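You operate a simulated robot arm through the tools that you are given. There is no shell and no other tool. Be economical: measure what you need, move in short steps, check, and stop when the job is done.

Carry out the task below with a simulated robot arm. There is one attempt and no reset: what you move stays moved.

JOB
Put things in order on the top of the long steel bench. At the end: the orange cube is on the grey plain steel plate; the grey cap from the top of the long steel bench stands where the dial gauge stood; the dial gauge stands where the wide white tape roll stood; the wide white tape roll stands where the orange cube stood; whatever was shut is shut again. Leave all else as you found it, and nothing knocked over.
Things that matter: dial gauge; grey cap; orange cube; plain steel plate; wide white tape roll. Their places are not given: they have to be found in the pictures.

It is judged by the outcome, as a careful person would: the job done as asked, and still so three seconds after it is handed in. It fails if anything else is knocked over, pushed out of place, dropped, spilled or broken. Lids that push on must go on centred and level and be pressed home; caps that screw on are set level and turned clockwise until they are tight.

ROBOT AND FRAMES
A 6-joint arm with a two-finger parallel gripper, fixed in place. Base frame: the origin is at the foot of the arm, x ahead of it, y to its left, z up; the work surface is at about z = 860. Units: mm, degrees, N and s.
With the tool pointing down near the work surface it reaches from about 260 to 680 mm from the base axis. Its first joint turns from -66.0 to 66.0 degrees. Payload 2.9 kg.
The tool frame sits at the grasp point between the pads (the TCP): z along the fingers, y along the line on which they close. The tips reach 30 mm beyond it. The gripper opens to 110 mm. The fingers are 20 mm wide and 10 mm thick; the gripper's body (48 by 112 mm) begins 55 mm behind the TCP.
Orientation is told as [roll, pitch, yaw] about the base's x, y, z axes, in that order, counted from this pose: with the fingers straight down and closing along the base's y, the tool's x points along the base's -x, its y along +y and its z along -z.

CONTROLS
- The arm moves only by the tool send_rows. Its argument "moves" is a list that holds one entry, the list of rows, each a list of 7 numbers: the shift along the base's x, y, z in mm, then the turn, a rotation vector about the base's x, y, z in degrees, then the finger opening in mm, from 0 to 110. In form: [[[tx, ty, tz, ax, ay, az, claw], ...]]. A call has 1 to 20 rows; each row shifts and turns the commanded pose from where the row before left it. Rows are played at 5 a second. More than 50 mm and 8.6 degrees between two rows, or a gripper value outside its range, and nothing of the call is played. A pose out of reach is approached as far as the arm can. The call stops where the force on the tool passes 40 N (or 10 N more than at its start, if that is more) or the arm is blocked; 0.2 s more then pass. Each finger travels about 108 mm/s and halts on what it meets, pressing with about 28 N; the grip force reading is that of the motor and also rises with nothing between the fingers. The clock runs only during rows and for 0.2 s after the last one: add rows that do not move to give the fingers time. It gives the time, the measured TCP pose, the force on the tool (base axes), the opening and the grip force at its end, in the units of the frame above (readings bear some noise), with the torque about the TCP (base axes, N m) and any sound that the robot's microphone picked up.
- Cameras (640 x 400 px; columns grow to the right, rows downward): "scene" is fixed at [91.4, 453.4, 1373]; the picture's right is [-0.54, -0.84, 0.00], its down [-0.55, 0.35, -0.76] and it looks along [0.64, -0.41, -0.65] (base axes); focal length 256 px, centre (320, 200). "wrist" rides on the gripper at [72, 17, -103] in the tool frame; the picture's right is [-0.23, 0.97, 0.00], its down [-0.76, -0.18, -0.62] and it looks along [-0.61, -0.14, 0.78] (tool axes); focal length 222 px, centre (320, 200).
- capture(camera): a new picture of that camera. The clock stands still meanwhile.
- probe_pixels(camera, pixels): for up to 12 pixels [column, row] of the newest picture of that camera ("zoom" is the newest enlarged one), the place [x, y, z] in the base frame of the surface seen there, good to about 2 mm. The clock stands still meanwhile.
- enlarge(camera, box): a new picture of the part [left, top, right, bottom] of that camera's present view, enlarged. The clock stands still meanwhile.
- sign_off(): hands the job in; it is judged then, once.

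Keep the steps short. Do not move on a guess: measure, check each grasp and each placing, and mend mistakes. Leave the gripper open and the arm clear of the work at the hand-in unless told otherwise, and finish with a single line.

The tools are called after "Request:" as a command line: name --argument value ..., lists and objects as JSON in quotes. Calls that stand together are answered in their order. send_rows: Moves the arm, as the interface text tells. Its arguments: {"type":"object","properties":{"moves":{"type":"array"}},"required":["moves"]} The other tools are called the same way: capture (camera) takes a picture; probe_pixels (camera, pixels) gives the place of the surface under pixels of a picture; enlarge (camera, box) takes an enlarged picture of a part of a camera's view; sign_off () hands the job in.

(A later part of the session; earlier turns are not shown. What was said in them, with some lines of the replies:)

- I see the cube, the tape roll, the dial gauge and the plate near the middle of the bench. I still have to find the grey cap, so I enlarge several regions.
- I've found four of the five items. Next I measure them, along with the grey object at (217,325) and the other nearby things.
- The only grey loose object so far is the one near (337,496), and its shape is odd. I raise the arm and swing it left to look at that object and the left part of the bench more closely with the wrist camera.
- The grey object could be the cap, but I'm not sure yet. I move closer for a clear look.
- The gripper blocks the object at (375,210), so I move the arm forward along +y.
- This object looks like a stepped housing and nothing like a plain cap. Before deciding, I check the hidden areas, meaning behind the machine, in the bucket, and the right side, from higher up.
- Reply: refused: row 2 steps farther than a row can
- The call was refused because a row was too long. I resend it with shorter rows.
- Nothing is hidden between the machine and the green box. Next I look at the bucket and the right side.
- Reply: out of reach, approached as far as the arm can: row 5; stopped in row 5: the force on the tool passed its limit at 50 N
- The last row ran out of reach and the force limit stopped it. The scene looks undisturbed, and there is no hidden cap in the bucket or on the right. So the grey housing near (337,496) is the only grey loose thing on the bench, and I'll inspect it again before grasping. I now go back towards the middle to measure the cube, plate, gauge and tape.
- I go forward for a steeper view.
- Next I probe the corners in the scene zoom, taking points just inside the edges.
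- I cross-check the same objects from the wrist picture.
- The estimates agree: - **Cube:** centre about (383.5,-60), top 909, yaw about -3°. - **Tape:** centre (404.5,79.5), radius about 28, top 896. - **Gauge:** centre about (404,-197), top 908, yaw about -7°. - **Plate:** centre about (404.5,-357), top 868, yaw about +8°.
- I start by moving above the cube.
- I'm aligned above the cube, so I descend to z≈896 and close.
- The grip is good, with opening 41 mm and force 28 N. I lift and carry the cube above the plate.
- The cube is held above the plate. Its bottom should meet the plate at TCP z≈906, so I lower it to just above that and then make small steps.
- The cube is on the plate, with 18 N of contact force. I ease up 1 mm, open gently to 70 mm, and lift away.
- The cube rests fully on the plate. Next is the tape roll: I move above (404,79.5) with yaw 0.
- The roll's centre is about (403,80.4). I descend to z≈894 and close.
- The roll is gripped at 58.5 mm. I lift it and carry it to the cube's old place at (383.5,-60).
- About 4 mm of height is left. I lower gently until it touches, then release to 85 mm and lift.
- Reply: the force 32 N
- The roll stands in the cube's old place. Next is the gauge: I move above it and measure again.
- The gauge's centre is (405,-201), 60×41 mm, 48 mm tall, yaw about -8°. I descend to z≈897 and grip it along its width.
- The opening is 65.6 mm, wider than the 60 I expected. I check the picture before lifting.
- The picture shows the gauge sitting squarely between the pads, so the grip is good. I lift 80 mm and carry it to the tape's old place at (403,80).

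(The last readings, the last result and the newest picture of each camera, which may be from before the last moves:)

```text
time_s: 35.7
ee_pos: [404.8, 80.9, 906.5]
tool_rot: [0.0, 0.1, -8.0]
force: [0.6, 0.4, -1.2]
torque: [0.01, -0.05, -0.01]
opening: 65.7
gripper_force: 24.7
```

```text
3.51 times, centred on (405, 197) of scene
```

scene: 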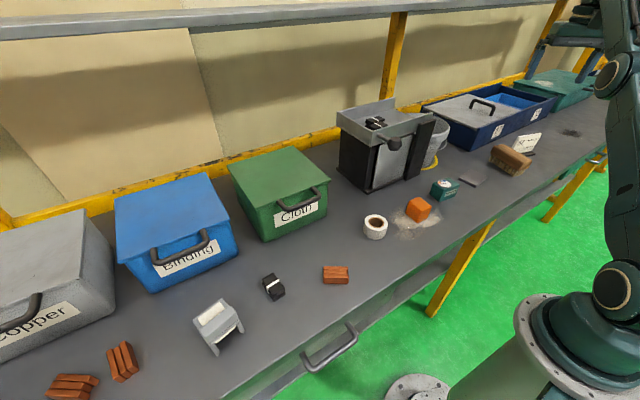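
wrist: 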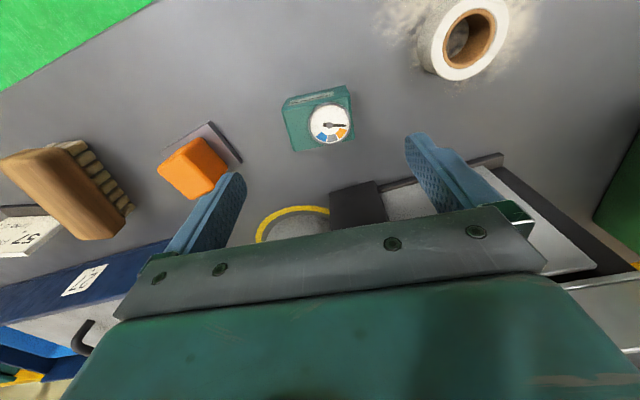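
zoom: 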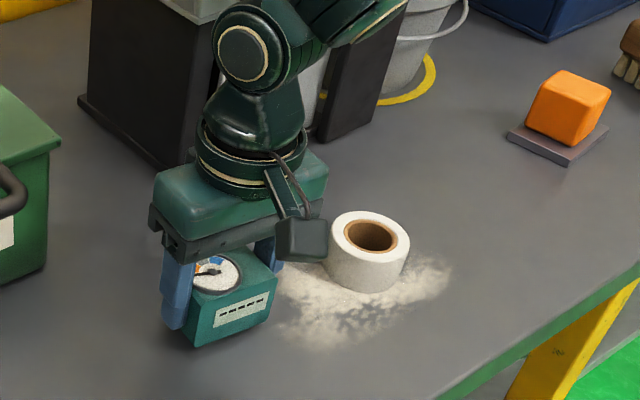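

I lower the last 8 mm slowly and then release.

Request:
send_rows --moves '[[[0, 0, -4, 0, 0, 0, 52], [0, 0, -3, 0, 0, 0, 52], [0, 0, -1.5, 0, 0, 0, 52], [0, 0, 0, 0, 0, 0, 52]]]'

Request:
send_rows --moves '[[[0, 0, 0, 0, 0, 0, 70], [0, 0, 0, 0, 0, 0, 82], [0, 0, 0, 0, 0, 0, 92], [0, 0, 0, 0, 0, 0, 92], [0, 0, 40, 0, 0, 0, 92], [0, 0, 45, 0, 0, 0, 110], [0, 0, 45, 0, 0, 0, 110]]]'

Request:
enlarge --camera "scene" --box '[330, 140, 480, 254]'

Request:
capture --camera "wrist"

```text
time_s: 36.7
ee_pos: [405.3, 81.1, 897.4]
tool_rot: [-0.1, 0.2, -8.0]
force: [-0.2, -0.8, -1.5]
torque: [0.03, -0.03, -0.01]
opening: 65.7
gripper_force: 25.0
```

```text
time_s: 38.3
ee_pos: [403.4, 77.4, 1031.4]
tool_rot: [0.0, 0.2, -8.0]
force: [0.2, -0.3, -0.1]
torque: [0.02, 0.02, 0.02]
opening: 110.1
gripper_force: 0.0
```

```text
3.51 times, centred on (405, 197) of scene
```

zoom: 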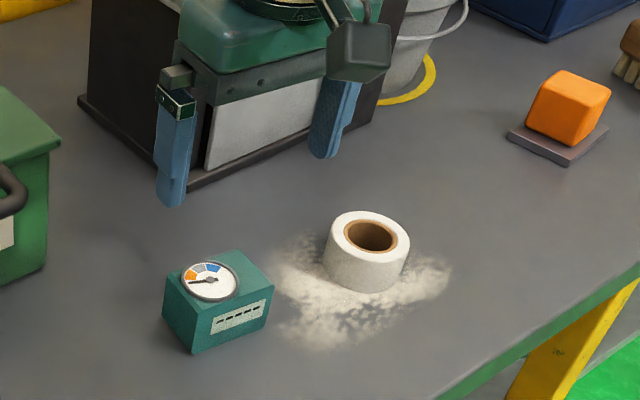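

```text
taken
```

wrist: 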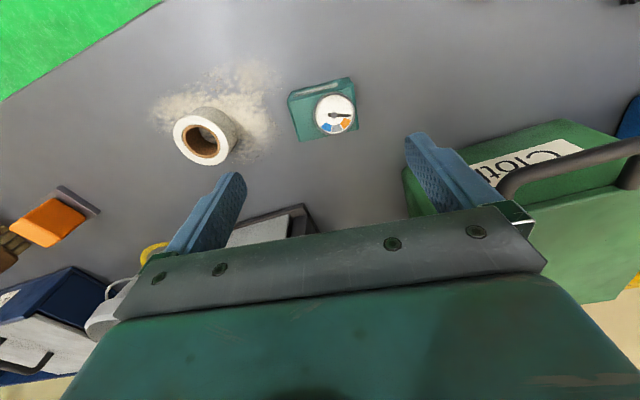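

The gauge is placed. Next I measure it and go to the grey piece for a closer look.

Request:
enlarge --camera "wrist" --box '[160, 50, 400, 200]'

Request:
probe_pixels --camera "zoom" --pixels '[[347, 128], [372, 238], [518, 92], [524, 208], [45, 215], [180, 215], [112, 170], [112, 300]]'

Request:
send_rows --moves '[[[-15, 45, 10, 0, 0, 6, 110], [-15, 45, 10, 0, 0, 7, 110], [-15, 45, 10, 0, 0, 8, 110], [-15, 45, 0, 0, 0, 8, 110], [-15, 45, 0, 0, 0, 8, 110], [-15, 45, 0, 0, 0, 8, 110], [-15, 45, 0, 0, 0, 8, 110], [-10, 40, 0, 0, 0, 8, 110]]]'

Request:
capture --camera "wrist"

```text
2.67 times, centred on (280, 125) of wrist
```

zoom: 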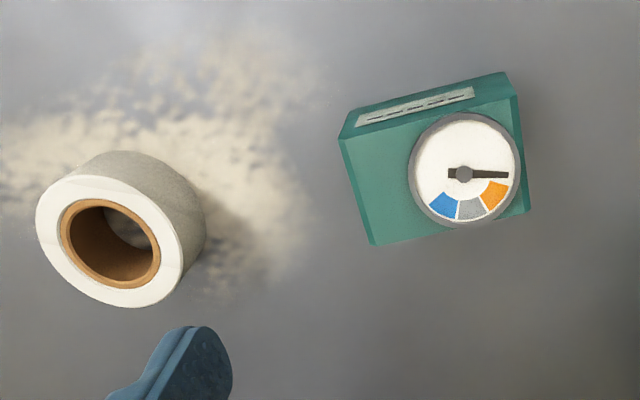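

```text
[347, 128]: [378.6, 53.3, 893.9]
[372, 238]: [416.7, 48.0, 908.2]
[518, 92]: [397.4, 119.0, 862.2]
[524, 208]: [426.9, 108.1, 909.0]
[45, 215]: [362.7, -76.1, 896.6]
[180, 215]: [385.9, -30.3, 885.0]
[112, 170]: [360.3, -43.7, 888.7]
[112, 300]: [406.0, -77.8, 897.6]
```

```text
time_s: 40.1
ee_pos: [288.5, 435.4, 1059.3]
tool_rot: [-0.1, 0.0, 53.2]
force: [-0.3, 0.4, -0.6]
torque: [0.0, 0.02, 0.02]
opening: 110.0
gripper_force: 0.0
```

```text
taken
```

wrist: 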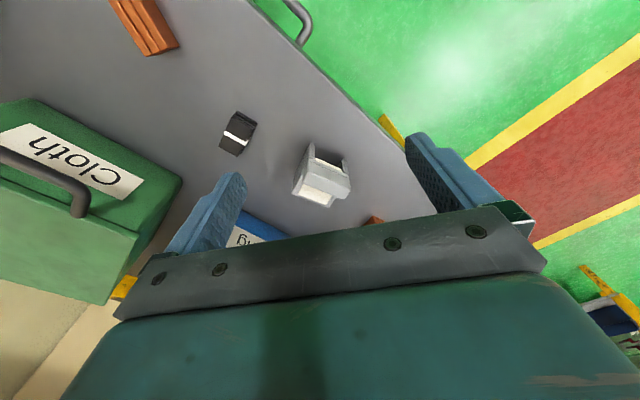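

Request:
enlarge --camera "wrist" --box '[270, 120, 390, 220]'

Request:
enlarge --camera "scene" --box '[180, 280, 260, 360]'

Request:
probe_pixels --camera "zoom" --pixels '[[330, 112], [205, 216], [370, 146], [232, 260], [405, 190], [265, 300], [428, 274], [308, 392], [275, 165], [340, 275], [320, 200], [395, 285]]'

```text
4.00 times, centred on (330, 170) of wrist
```

zoom: 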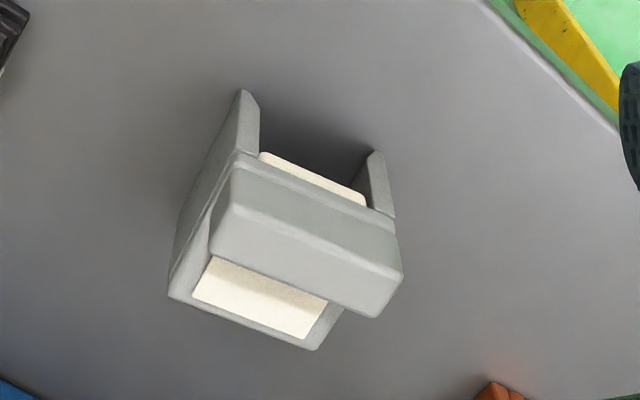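

```text
5.00 times, centred on (220, 320) of scene
```

zoom: 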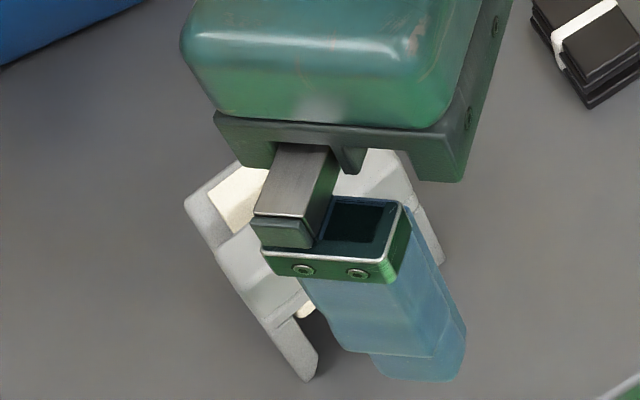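

```text
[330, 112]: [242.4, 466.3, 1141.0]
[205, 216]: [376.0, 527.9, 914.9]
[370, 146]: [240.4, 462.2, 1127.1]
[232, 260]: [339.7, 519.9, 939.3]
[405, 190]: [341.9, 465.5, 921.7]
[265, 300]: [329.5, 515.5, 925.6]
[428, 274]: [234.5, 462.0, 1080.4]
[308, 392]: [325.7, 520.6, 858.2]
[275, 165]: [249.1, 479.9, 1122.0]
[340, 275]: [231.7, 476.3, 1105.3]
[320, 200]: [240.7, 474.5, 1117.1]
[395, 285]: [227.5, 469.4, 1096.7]
```

The piece is a bridge-like grey housing with cream pads. Before I call it the cap, I check the unseen gaps between and behind the boxes on the left.

Request:
send_rows --moves '[[[10, -20, 42, 0, 0, -4, 110], [20, -20, 40, 0, 0, -4, 110], [30, -25, 20, 0, 0, -4, 110], [35, -30, 0, 0, 0, -4, 110], [35, -30, 0, 0, 0, 0, 110]]]'

Request:
capture --camera "wrist"

Request:
capture --camera "scene"

```text
time_s: 41.3
ee_pos: [421.2, 313.2, 1160.3]
tool_rot: [0.0, 0.2, 36.9]
force: [0.1, 0.6, -1.3]
torque: [0.0, 0.0, 0.0]
opening: 110.3
gripper_force: 0.0
```

```text
taken
```

wrist: 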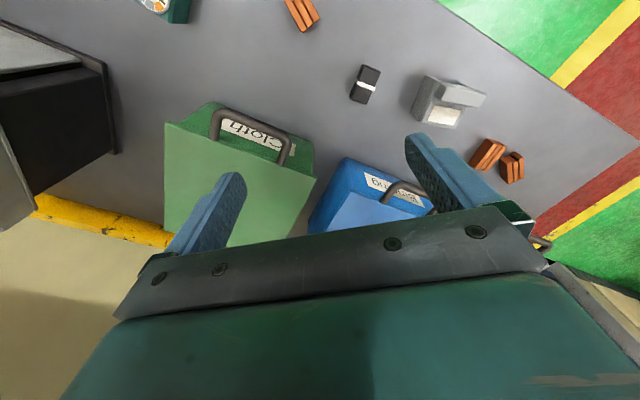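

```text
taken
```

scene: 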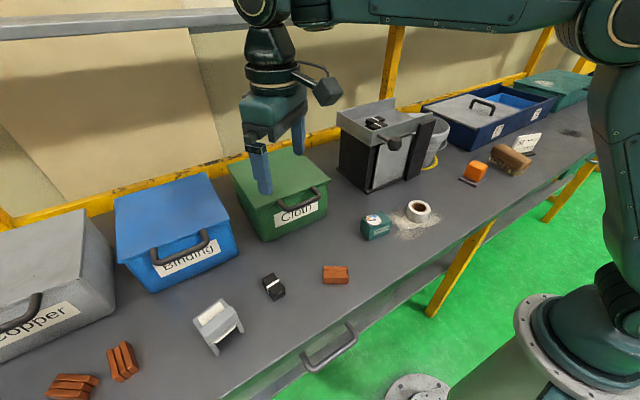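

The gaps are empty, so the grey housing at (215,325) is the only grey loose object on the bench top and must be the cap. I measure its shape from the clear scene view.

Request:
enlarge --camera "scene" --box '[180, 280, 260, 360]'

Request:
probe_pixels --camera "zoom" --pixels '[[330, 95], [195, 210], [368, 133], [225, 254], [403, 170], [250, 288], [408, 205], [270, 322], [440, 258], [310, 375], [275, 170], [365, 230]]'

Request:
probe_pixels --camera "zoom" --pixels '[[310, 195], [330, 220], [340, 262], [345, 290], [335, 330], [290, 345], [425, 230], [320, 310], [380, 330], [200, 235], [230, 290]]'

```text
5.00 times, centred on (220, 320) of scene
```

zoom: 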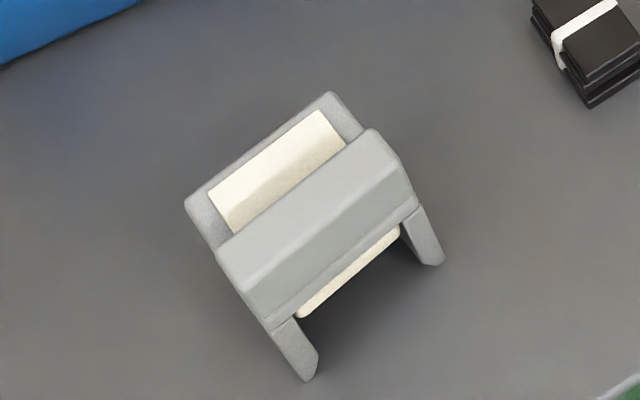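

```text
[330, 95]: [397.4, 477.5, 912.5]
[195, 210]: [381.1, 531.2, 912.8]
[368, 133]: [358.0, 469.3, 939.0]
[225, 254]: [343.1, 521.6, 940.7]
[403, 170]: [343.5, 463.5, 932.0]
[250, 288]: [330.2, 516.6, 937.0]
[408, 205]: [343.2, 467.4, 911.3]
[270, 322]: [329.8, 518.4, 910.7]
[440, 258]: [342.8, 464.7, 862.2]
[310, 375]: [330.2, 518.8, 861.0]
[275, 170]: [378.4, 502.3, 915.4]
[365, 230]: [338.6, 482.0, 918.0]
```

```text
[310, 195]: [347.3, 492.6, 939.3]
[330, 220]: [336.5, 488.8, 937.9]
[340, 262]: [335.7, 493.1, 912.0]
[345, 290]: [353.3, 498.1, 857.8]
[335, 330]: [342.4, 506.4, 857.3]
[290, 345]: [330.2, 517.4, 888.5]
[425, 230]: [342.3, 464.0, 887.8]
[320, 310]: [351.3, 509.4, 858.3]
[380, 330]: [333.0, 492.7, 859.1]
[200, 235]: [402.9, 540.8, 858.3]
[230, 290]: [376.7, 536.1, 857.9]
```

The cap is a bridge with two side walls, about 56 mm wide, centre (363,498), yaw about 14°, main top 913 and ridge 939. I'll grip its outer side walls across the width, so I move above it at yaw 14.

Request:
send_rows --moves '[[[-15, 40, -20, 0, 0, -6, 110], [-15, 40, -20, 0, 0, -6, 110], [-15, 40, -20, 0, 0, -6, 110], [-10, 40, -20, 0, 0, -5, 110], [-3, 25, -20, 0, 0, 0, 110], [0, 0, -20, 0, 0, 0, 110]]]'

Request:
capture --camera "wrist"

Request:
enlarge --camera "wrist" --box '[240, 60, 400, 200]'

```text
time_s: 42.7
ee_pos: [364.5, 496.6, 1039.6]
tool_rot: [-0.1, 0.2, 14.1]
force: [-0.6, 0.0, -0.3]
torque: [0.0, 0.01, -0.01]
opening: 110.1
gripper_force: 0.1
```

```text
taken
```

wrist: 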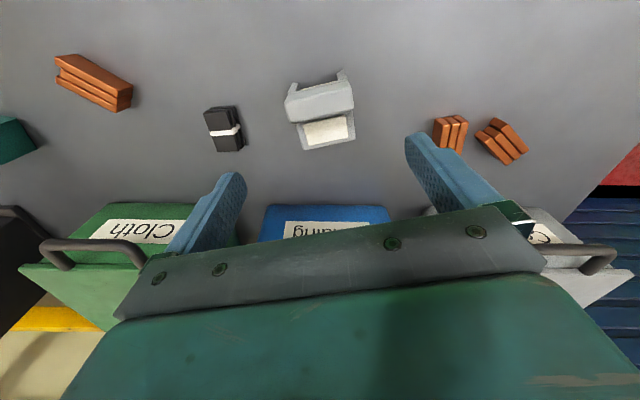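

```text
2.86 times, centred on (320, 130) of wrist
```

zoom: 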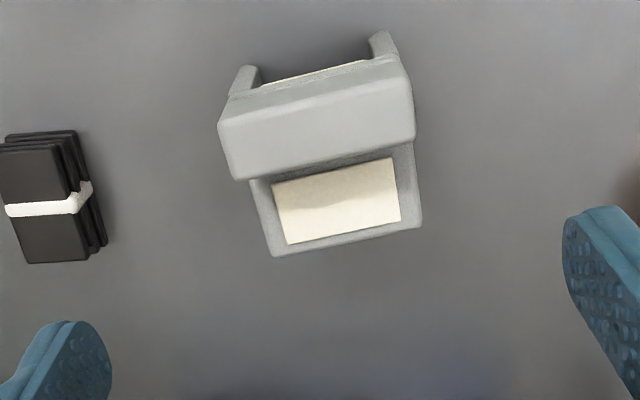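

Request:
probe_pixels --camera "zoom" --pixels '[[275, 252], [418, 224], [234, 175], [411, 137], [224, 125], [402, 62], [238, 75], [380, 38], [404, 150], [256, 185], [335, 200], [320, 120]]'

```text
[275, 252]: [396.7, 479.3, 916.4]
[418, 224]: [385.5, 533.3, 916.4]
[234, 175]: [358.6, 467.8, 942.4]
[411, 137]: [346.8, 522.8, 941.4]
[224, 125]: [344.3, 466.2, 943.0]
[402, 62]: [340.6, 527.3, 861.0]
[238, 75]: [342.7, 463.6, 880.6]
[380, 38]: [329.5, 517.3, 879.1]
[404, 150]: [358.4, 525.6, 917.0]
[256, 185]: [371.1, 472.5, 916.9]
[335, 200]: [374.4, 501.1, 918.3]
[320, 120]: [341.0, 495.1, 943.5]
```

The wrist view confirms centre (363,498) and the yaw. I descend to z≈900 with the opening at 95.

Request:
send_rows --moves '[[[-1, 1, -45, 0, 0, -0.5, 100], [0, 0, -45, 0, 0, 0, 95], [0, 0, -30, 0, 0, 0, 95], [0, 0, -20, 0, 0, 0, 95], [0, 0, 0, 0, 0, 0, 95]]]'

Request:
enlarge --camera "wrist" --box '[180, 60, 460, 240]'

Request:
enlarge --camera "scene" --box '[160, 250, 280, 370]'

```text
time_s: 43.9
ee_pos: [359.3, 495.8, 897.4]
tool_rot: [0.0, 0.1, 13.5]
force: [0.2, 1.1, -0.2]
torque: [0.06, -0.01, 0.01]
opening: 95.0
gripper_force: 0.1
```

```text
2.22 times, centred on (320, 150) of wrist
```

zoom: 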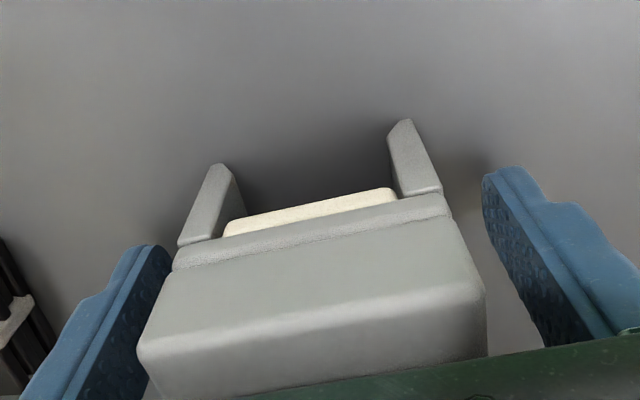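

```text
3.33 times, centred on (220, 310) of scene
```

zoom: 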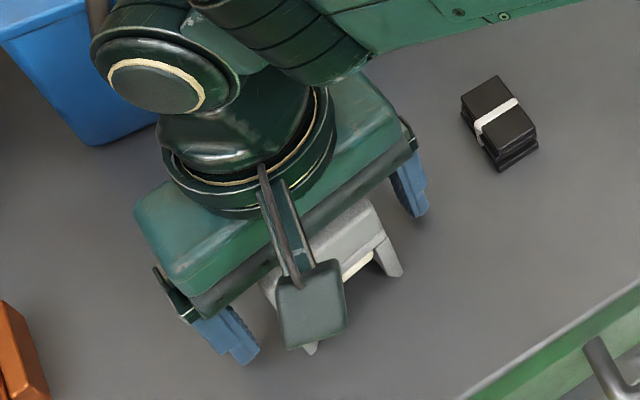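

The fingers straddle the cap cleanly, so I close.

Request:
send_rows --moves '[[[2, 1, 0, 0, 0, 0, 80], [0, 0, 0, 0, 0, 0, 65], [0, 0, 0, 0, 0, 0, 50], [0, 0, 0, 0, 0, 0, 50], [0, 0, 0, 0, 0, 0, 50]]]'

Request:
send_rows --moves '[[[0, 0, 5, 0, 0, 0, 50], [0, 0, 15, 0, 0, 0, 50], [0, 0, 20, 0, 0, 0, 50], [0, 0, 0, 0, 0, 0, 50]]]'

Request:
capture --camera "wrist"

Request:
enlarge --camera "scene" --box '[160, 250, 280, 370]'

```text
time_s: 45.1
ee_pos: [363.0, 498.3, 899.1]
tool_rot: [0.0, 0.1, 13.5]
force: [-0.3, -0.4, 0.8]
torque: [-0.01, -0.09, -0.05]
opening: 59.8
gripper_force: 27.7
```

```text
time_s: 46.1
ee_pos: [361.9, 497.5, 939.2]
tool_rot: [0.0, 0.2, 13.4]
force: [0.0, 0.1, -1.8]
torque: [0.02, 0.01, 0.02]
opening: 60.0
gripper_force: 27.8
```

```text
taken
```

wrist: 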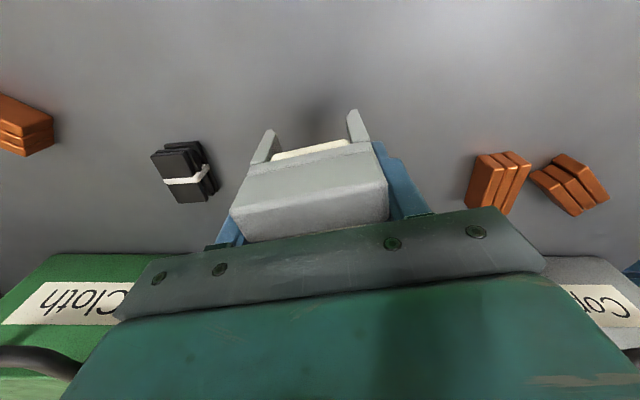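

```text
3.33 times, centred on (220, 310) of scene
```

zoom: 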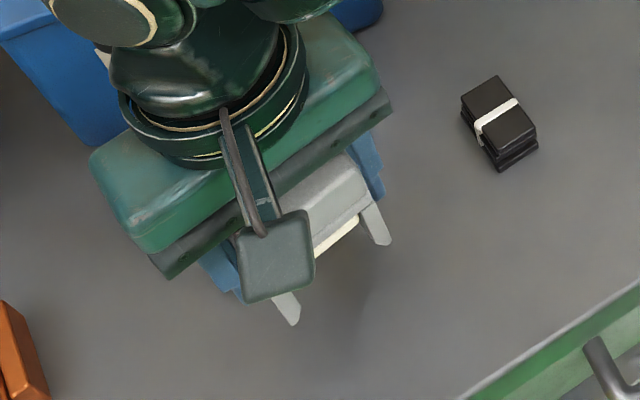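

The cap is held firmly and hangs level. I raise it and carry it along x≈365 towards the gauge's old place at (405,-201).

Request:
send_rows --moves '[[[0, 0, 40, 0, 0, 0, 50], [0, 0, 45, 0, 0, 0, 50], [0, -45, 0, 0, 0, -2, 50], [0, -45, 0, 0, 0, -2, 50], [0, -45, 0, 0, 0, -2, 50], [0, -45, 0, 0, 0, -2, 50], [0, -45, 0, 0, 0, -2, 50], [0, -45, 0, 0, 0, -2, 50], [0, -45, 0, 0, 0, -2, 50], [0, -45, 0, 0, 0, -2, 50], [0, -45, 0, 0, 0, -2, 50], [0, -45, 0, 0, 0, -2, 50], [3, -45, 0, 0, 0, -1.5, 50], [10, -45, 0, 0, 0, 0, 50], [10, -45, 0, 0, 0, 0, 50], [10, -45, 0, 0, 0, 0, 50], [8, -45, 0, 0, 0, 0, 50], [0, -24, 0, 0, 0, 0, 50], [0, 0, 0, 0, 0, 0, 50]]]'

Request:
enlarge --camera "scene" --box '[350, 100, 510, 240]'

Request:
capture --camera "wrist"

```text
time_s: 50.1
ee_pos: [403.3, -200.6, 1023.7]
tool_rot: [0.0, 0.2, -7.9]
force: [-0.2, -0.3, -0.9]
torque: [0.02, 0.01, 0.01]
opening: 59.8
gripper_force: 28.3
```

```text
2.86 times, centred on (430, 170) of scene
```

zoom: 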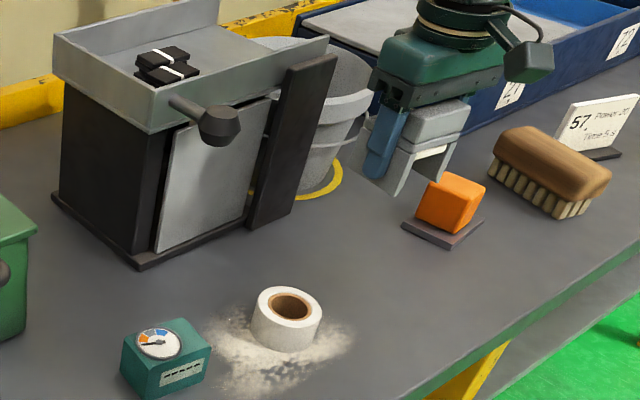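

```text
taken
```

wrist: 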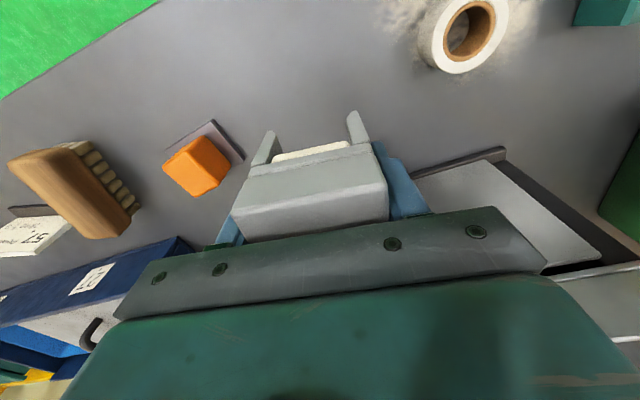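

The cap is above its target. I lower it to about 5 mm over the surface, then make fine steps.

Request:
send_rows --moves '[[[0, 0, -45, 0, 0, 0, 50], [0, 0, -45, 0, 0, 0, 50], [1, 0, -28, 0, 0, 0, 50], [0, 0, 0, 0, 0, 0, 50]]]'

Request:
send_rows --moves '[[[0, 0, -3, 0, 0, 0, 50], [0, 0, -2, 0, 0, 0, 50], [0, 0, -1, 0, 0, 0, 50], [0, 0, 0, 0, 0, 0, 50]]]'

Request:
enlarge --camera "scene" --box '[380, 120, 510, 240]'

```text
time_s: 51.1
ee_pos: [406.3, -200.6, 907.5]
tool_rot: [0.1, 0.1, -8.0]
force: [-0.4, -0.2, -1.2]
torque: [0.05, -0.02, -0.02]
opening: 59.8
gripper_force: 27.4
```

```text
time_s: 52.1
ee_pos: [404.8, -200.2, 901.6]
tool_rot: [-0.1, 0.3, -7.9]
force: [-0.1, 0.0, -1.7]
torque: [-0.03, -0.02, -0.01]
opening: 60.0
gripper_force: 28.1
```

```text
3.33 times, centred on (445, 180) of scene
```

zoom: 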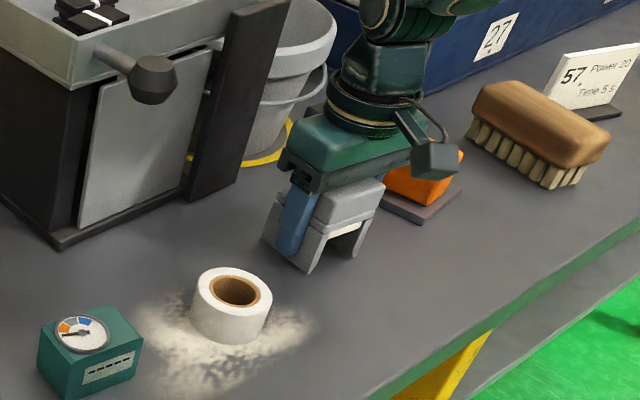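

There's no contact yet, so I go down in 1 mm steps.

Request:
send_rows --moves '[[[0, 0, -1, 0, 0, 0, 50], [0, 0, -1, 0, 0, 0, 50], [0, 0, -0.7, 0, 0, 0, 50], [0, 0, 0, 0, 0, 0, 50]]]'

```text
time_s: 53.1
ee_pos: [405.1, -200.6, 900.8]
tool_rot: [0.0, 0.2, -8.1]
force: [-1.8, -0.3, 3.0]
torque: [0.04, -0.12, -0.01]
opening: 60.0
gripper_force: 28.2
```

The cap is touching the bench, with force rising to +3 N. I release slowly to 90 mm and lift straight up.

Request:
send_rows --moves '[[[0, 0, -0.4, 0, 0, 0, 64], [0, 0, 0, 0, 0, 0, 76], [0, 0, 0, 0, 0, 0, 90], [0, 0, 0, 0, 0, 0, 90]]]'

Request:
send_rows --moves '[[[0, 0, 30, 0, 0, 0, 90], [0, 0, 45, 0, 0, 0, 90], [0, 0, 45, 0, 0, 0, 110], [-20, 0, 45, 0, 0, 4, 110], [-20, 0, 45, 0, 0, 4, 110]]]'

Request:
capture --camera "scene"

Request:
capture --camera "wrist"

Request:
enlarge --camera "scene" --box '[350, 130, 510, 250]'

```text
time_s: 54.1
ee_pos: [404.7, -200.5, 898.4]
tool_rot: [0.1, 0.1, -8.1]
force: [0.2, -1.5, 0.0]
torque: [0.01, -0.01, 0.0]
opening: 89.9
gripper_force: 0.0
```

```text
time_s: 55.3
ee_pos: [365.9, -197.7, 1110.6]
tool_rot: [-0.1, 0.2, 0.2]
force: [-0.9, 0.5, 0.0]
torque: [0.02, 0.01, 0.0]
opening: 109.9
gripper_force: 0.0
```

```text
taken
```

scene: 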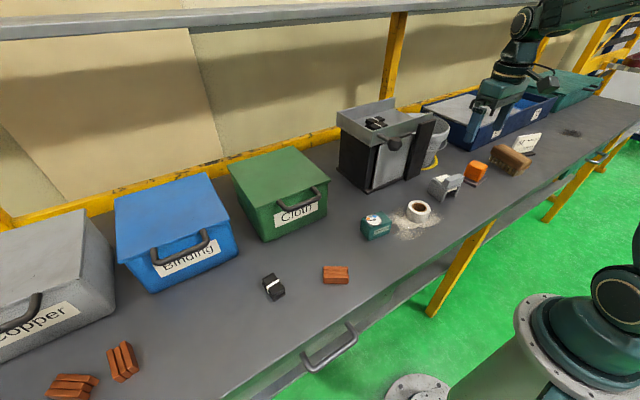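

```text
taken
```

wrist: 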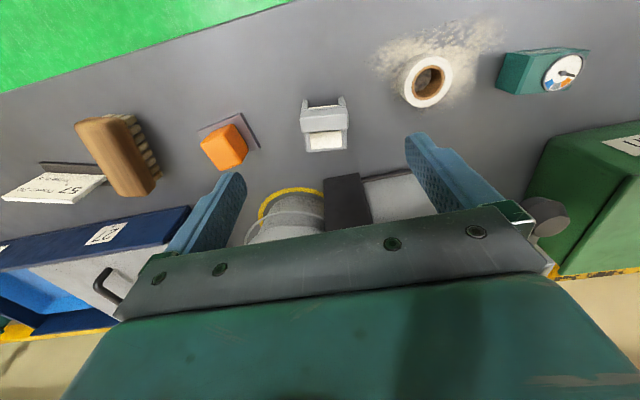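

```text
3.33 times, centred on (430, 190) of scene
```

zoom: 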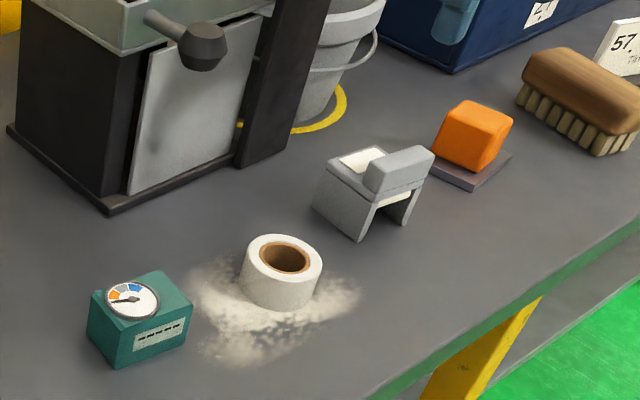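

All four items stand upright in their places, everything else looks undisturbed, and nothing was opened. The gripper is open and clear of the work, so I hand in.

Request:
sign_off

```text
The job is handed in.
```

I handed the job in with the cube on the plate, the roll where the cube stood, the gauge where the roll stood, and the cap where the gauge stood; I took the grey bridge-shaped piece to be the cap, as it was the only loose grey object I found on the bench.
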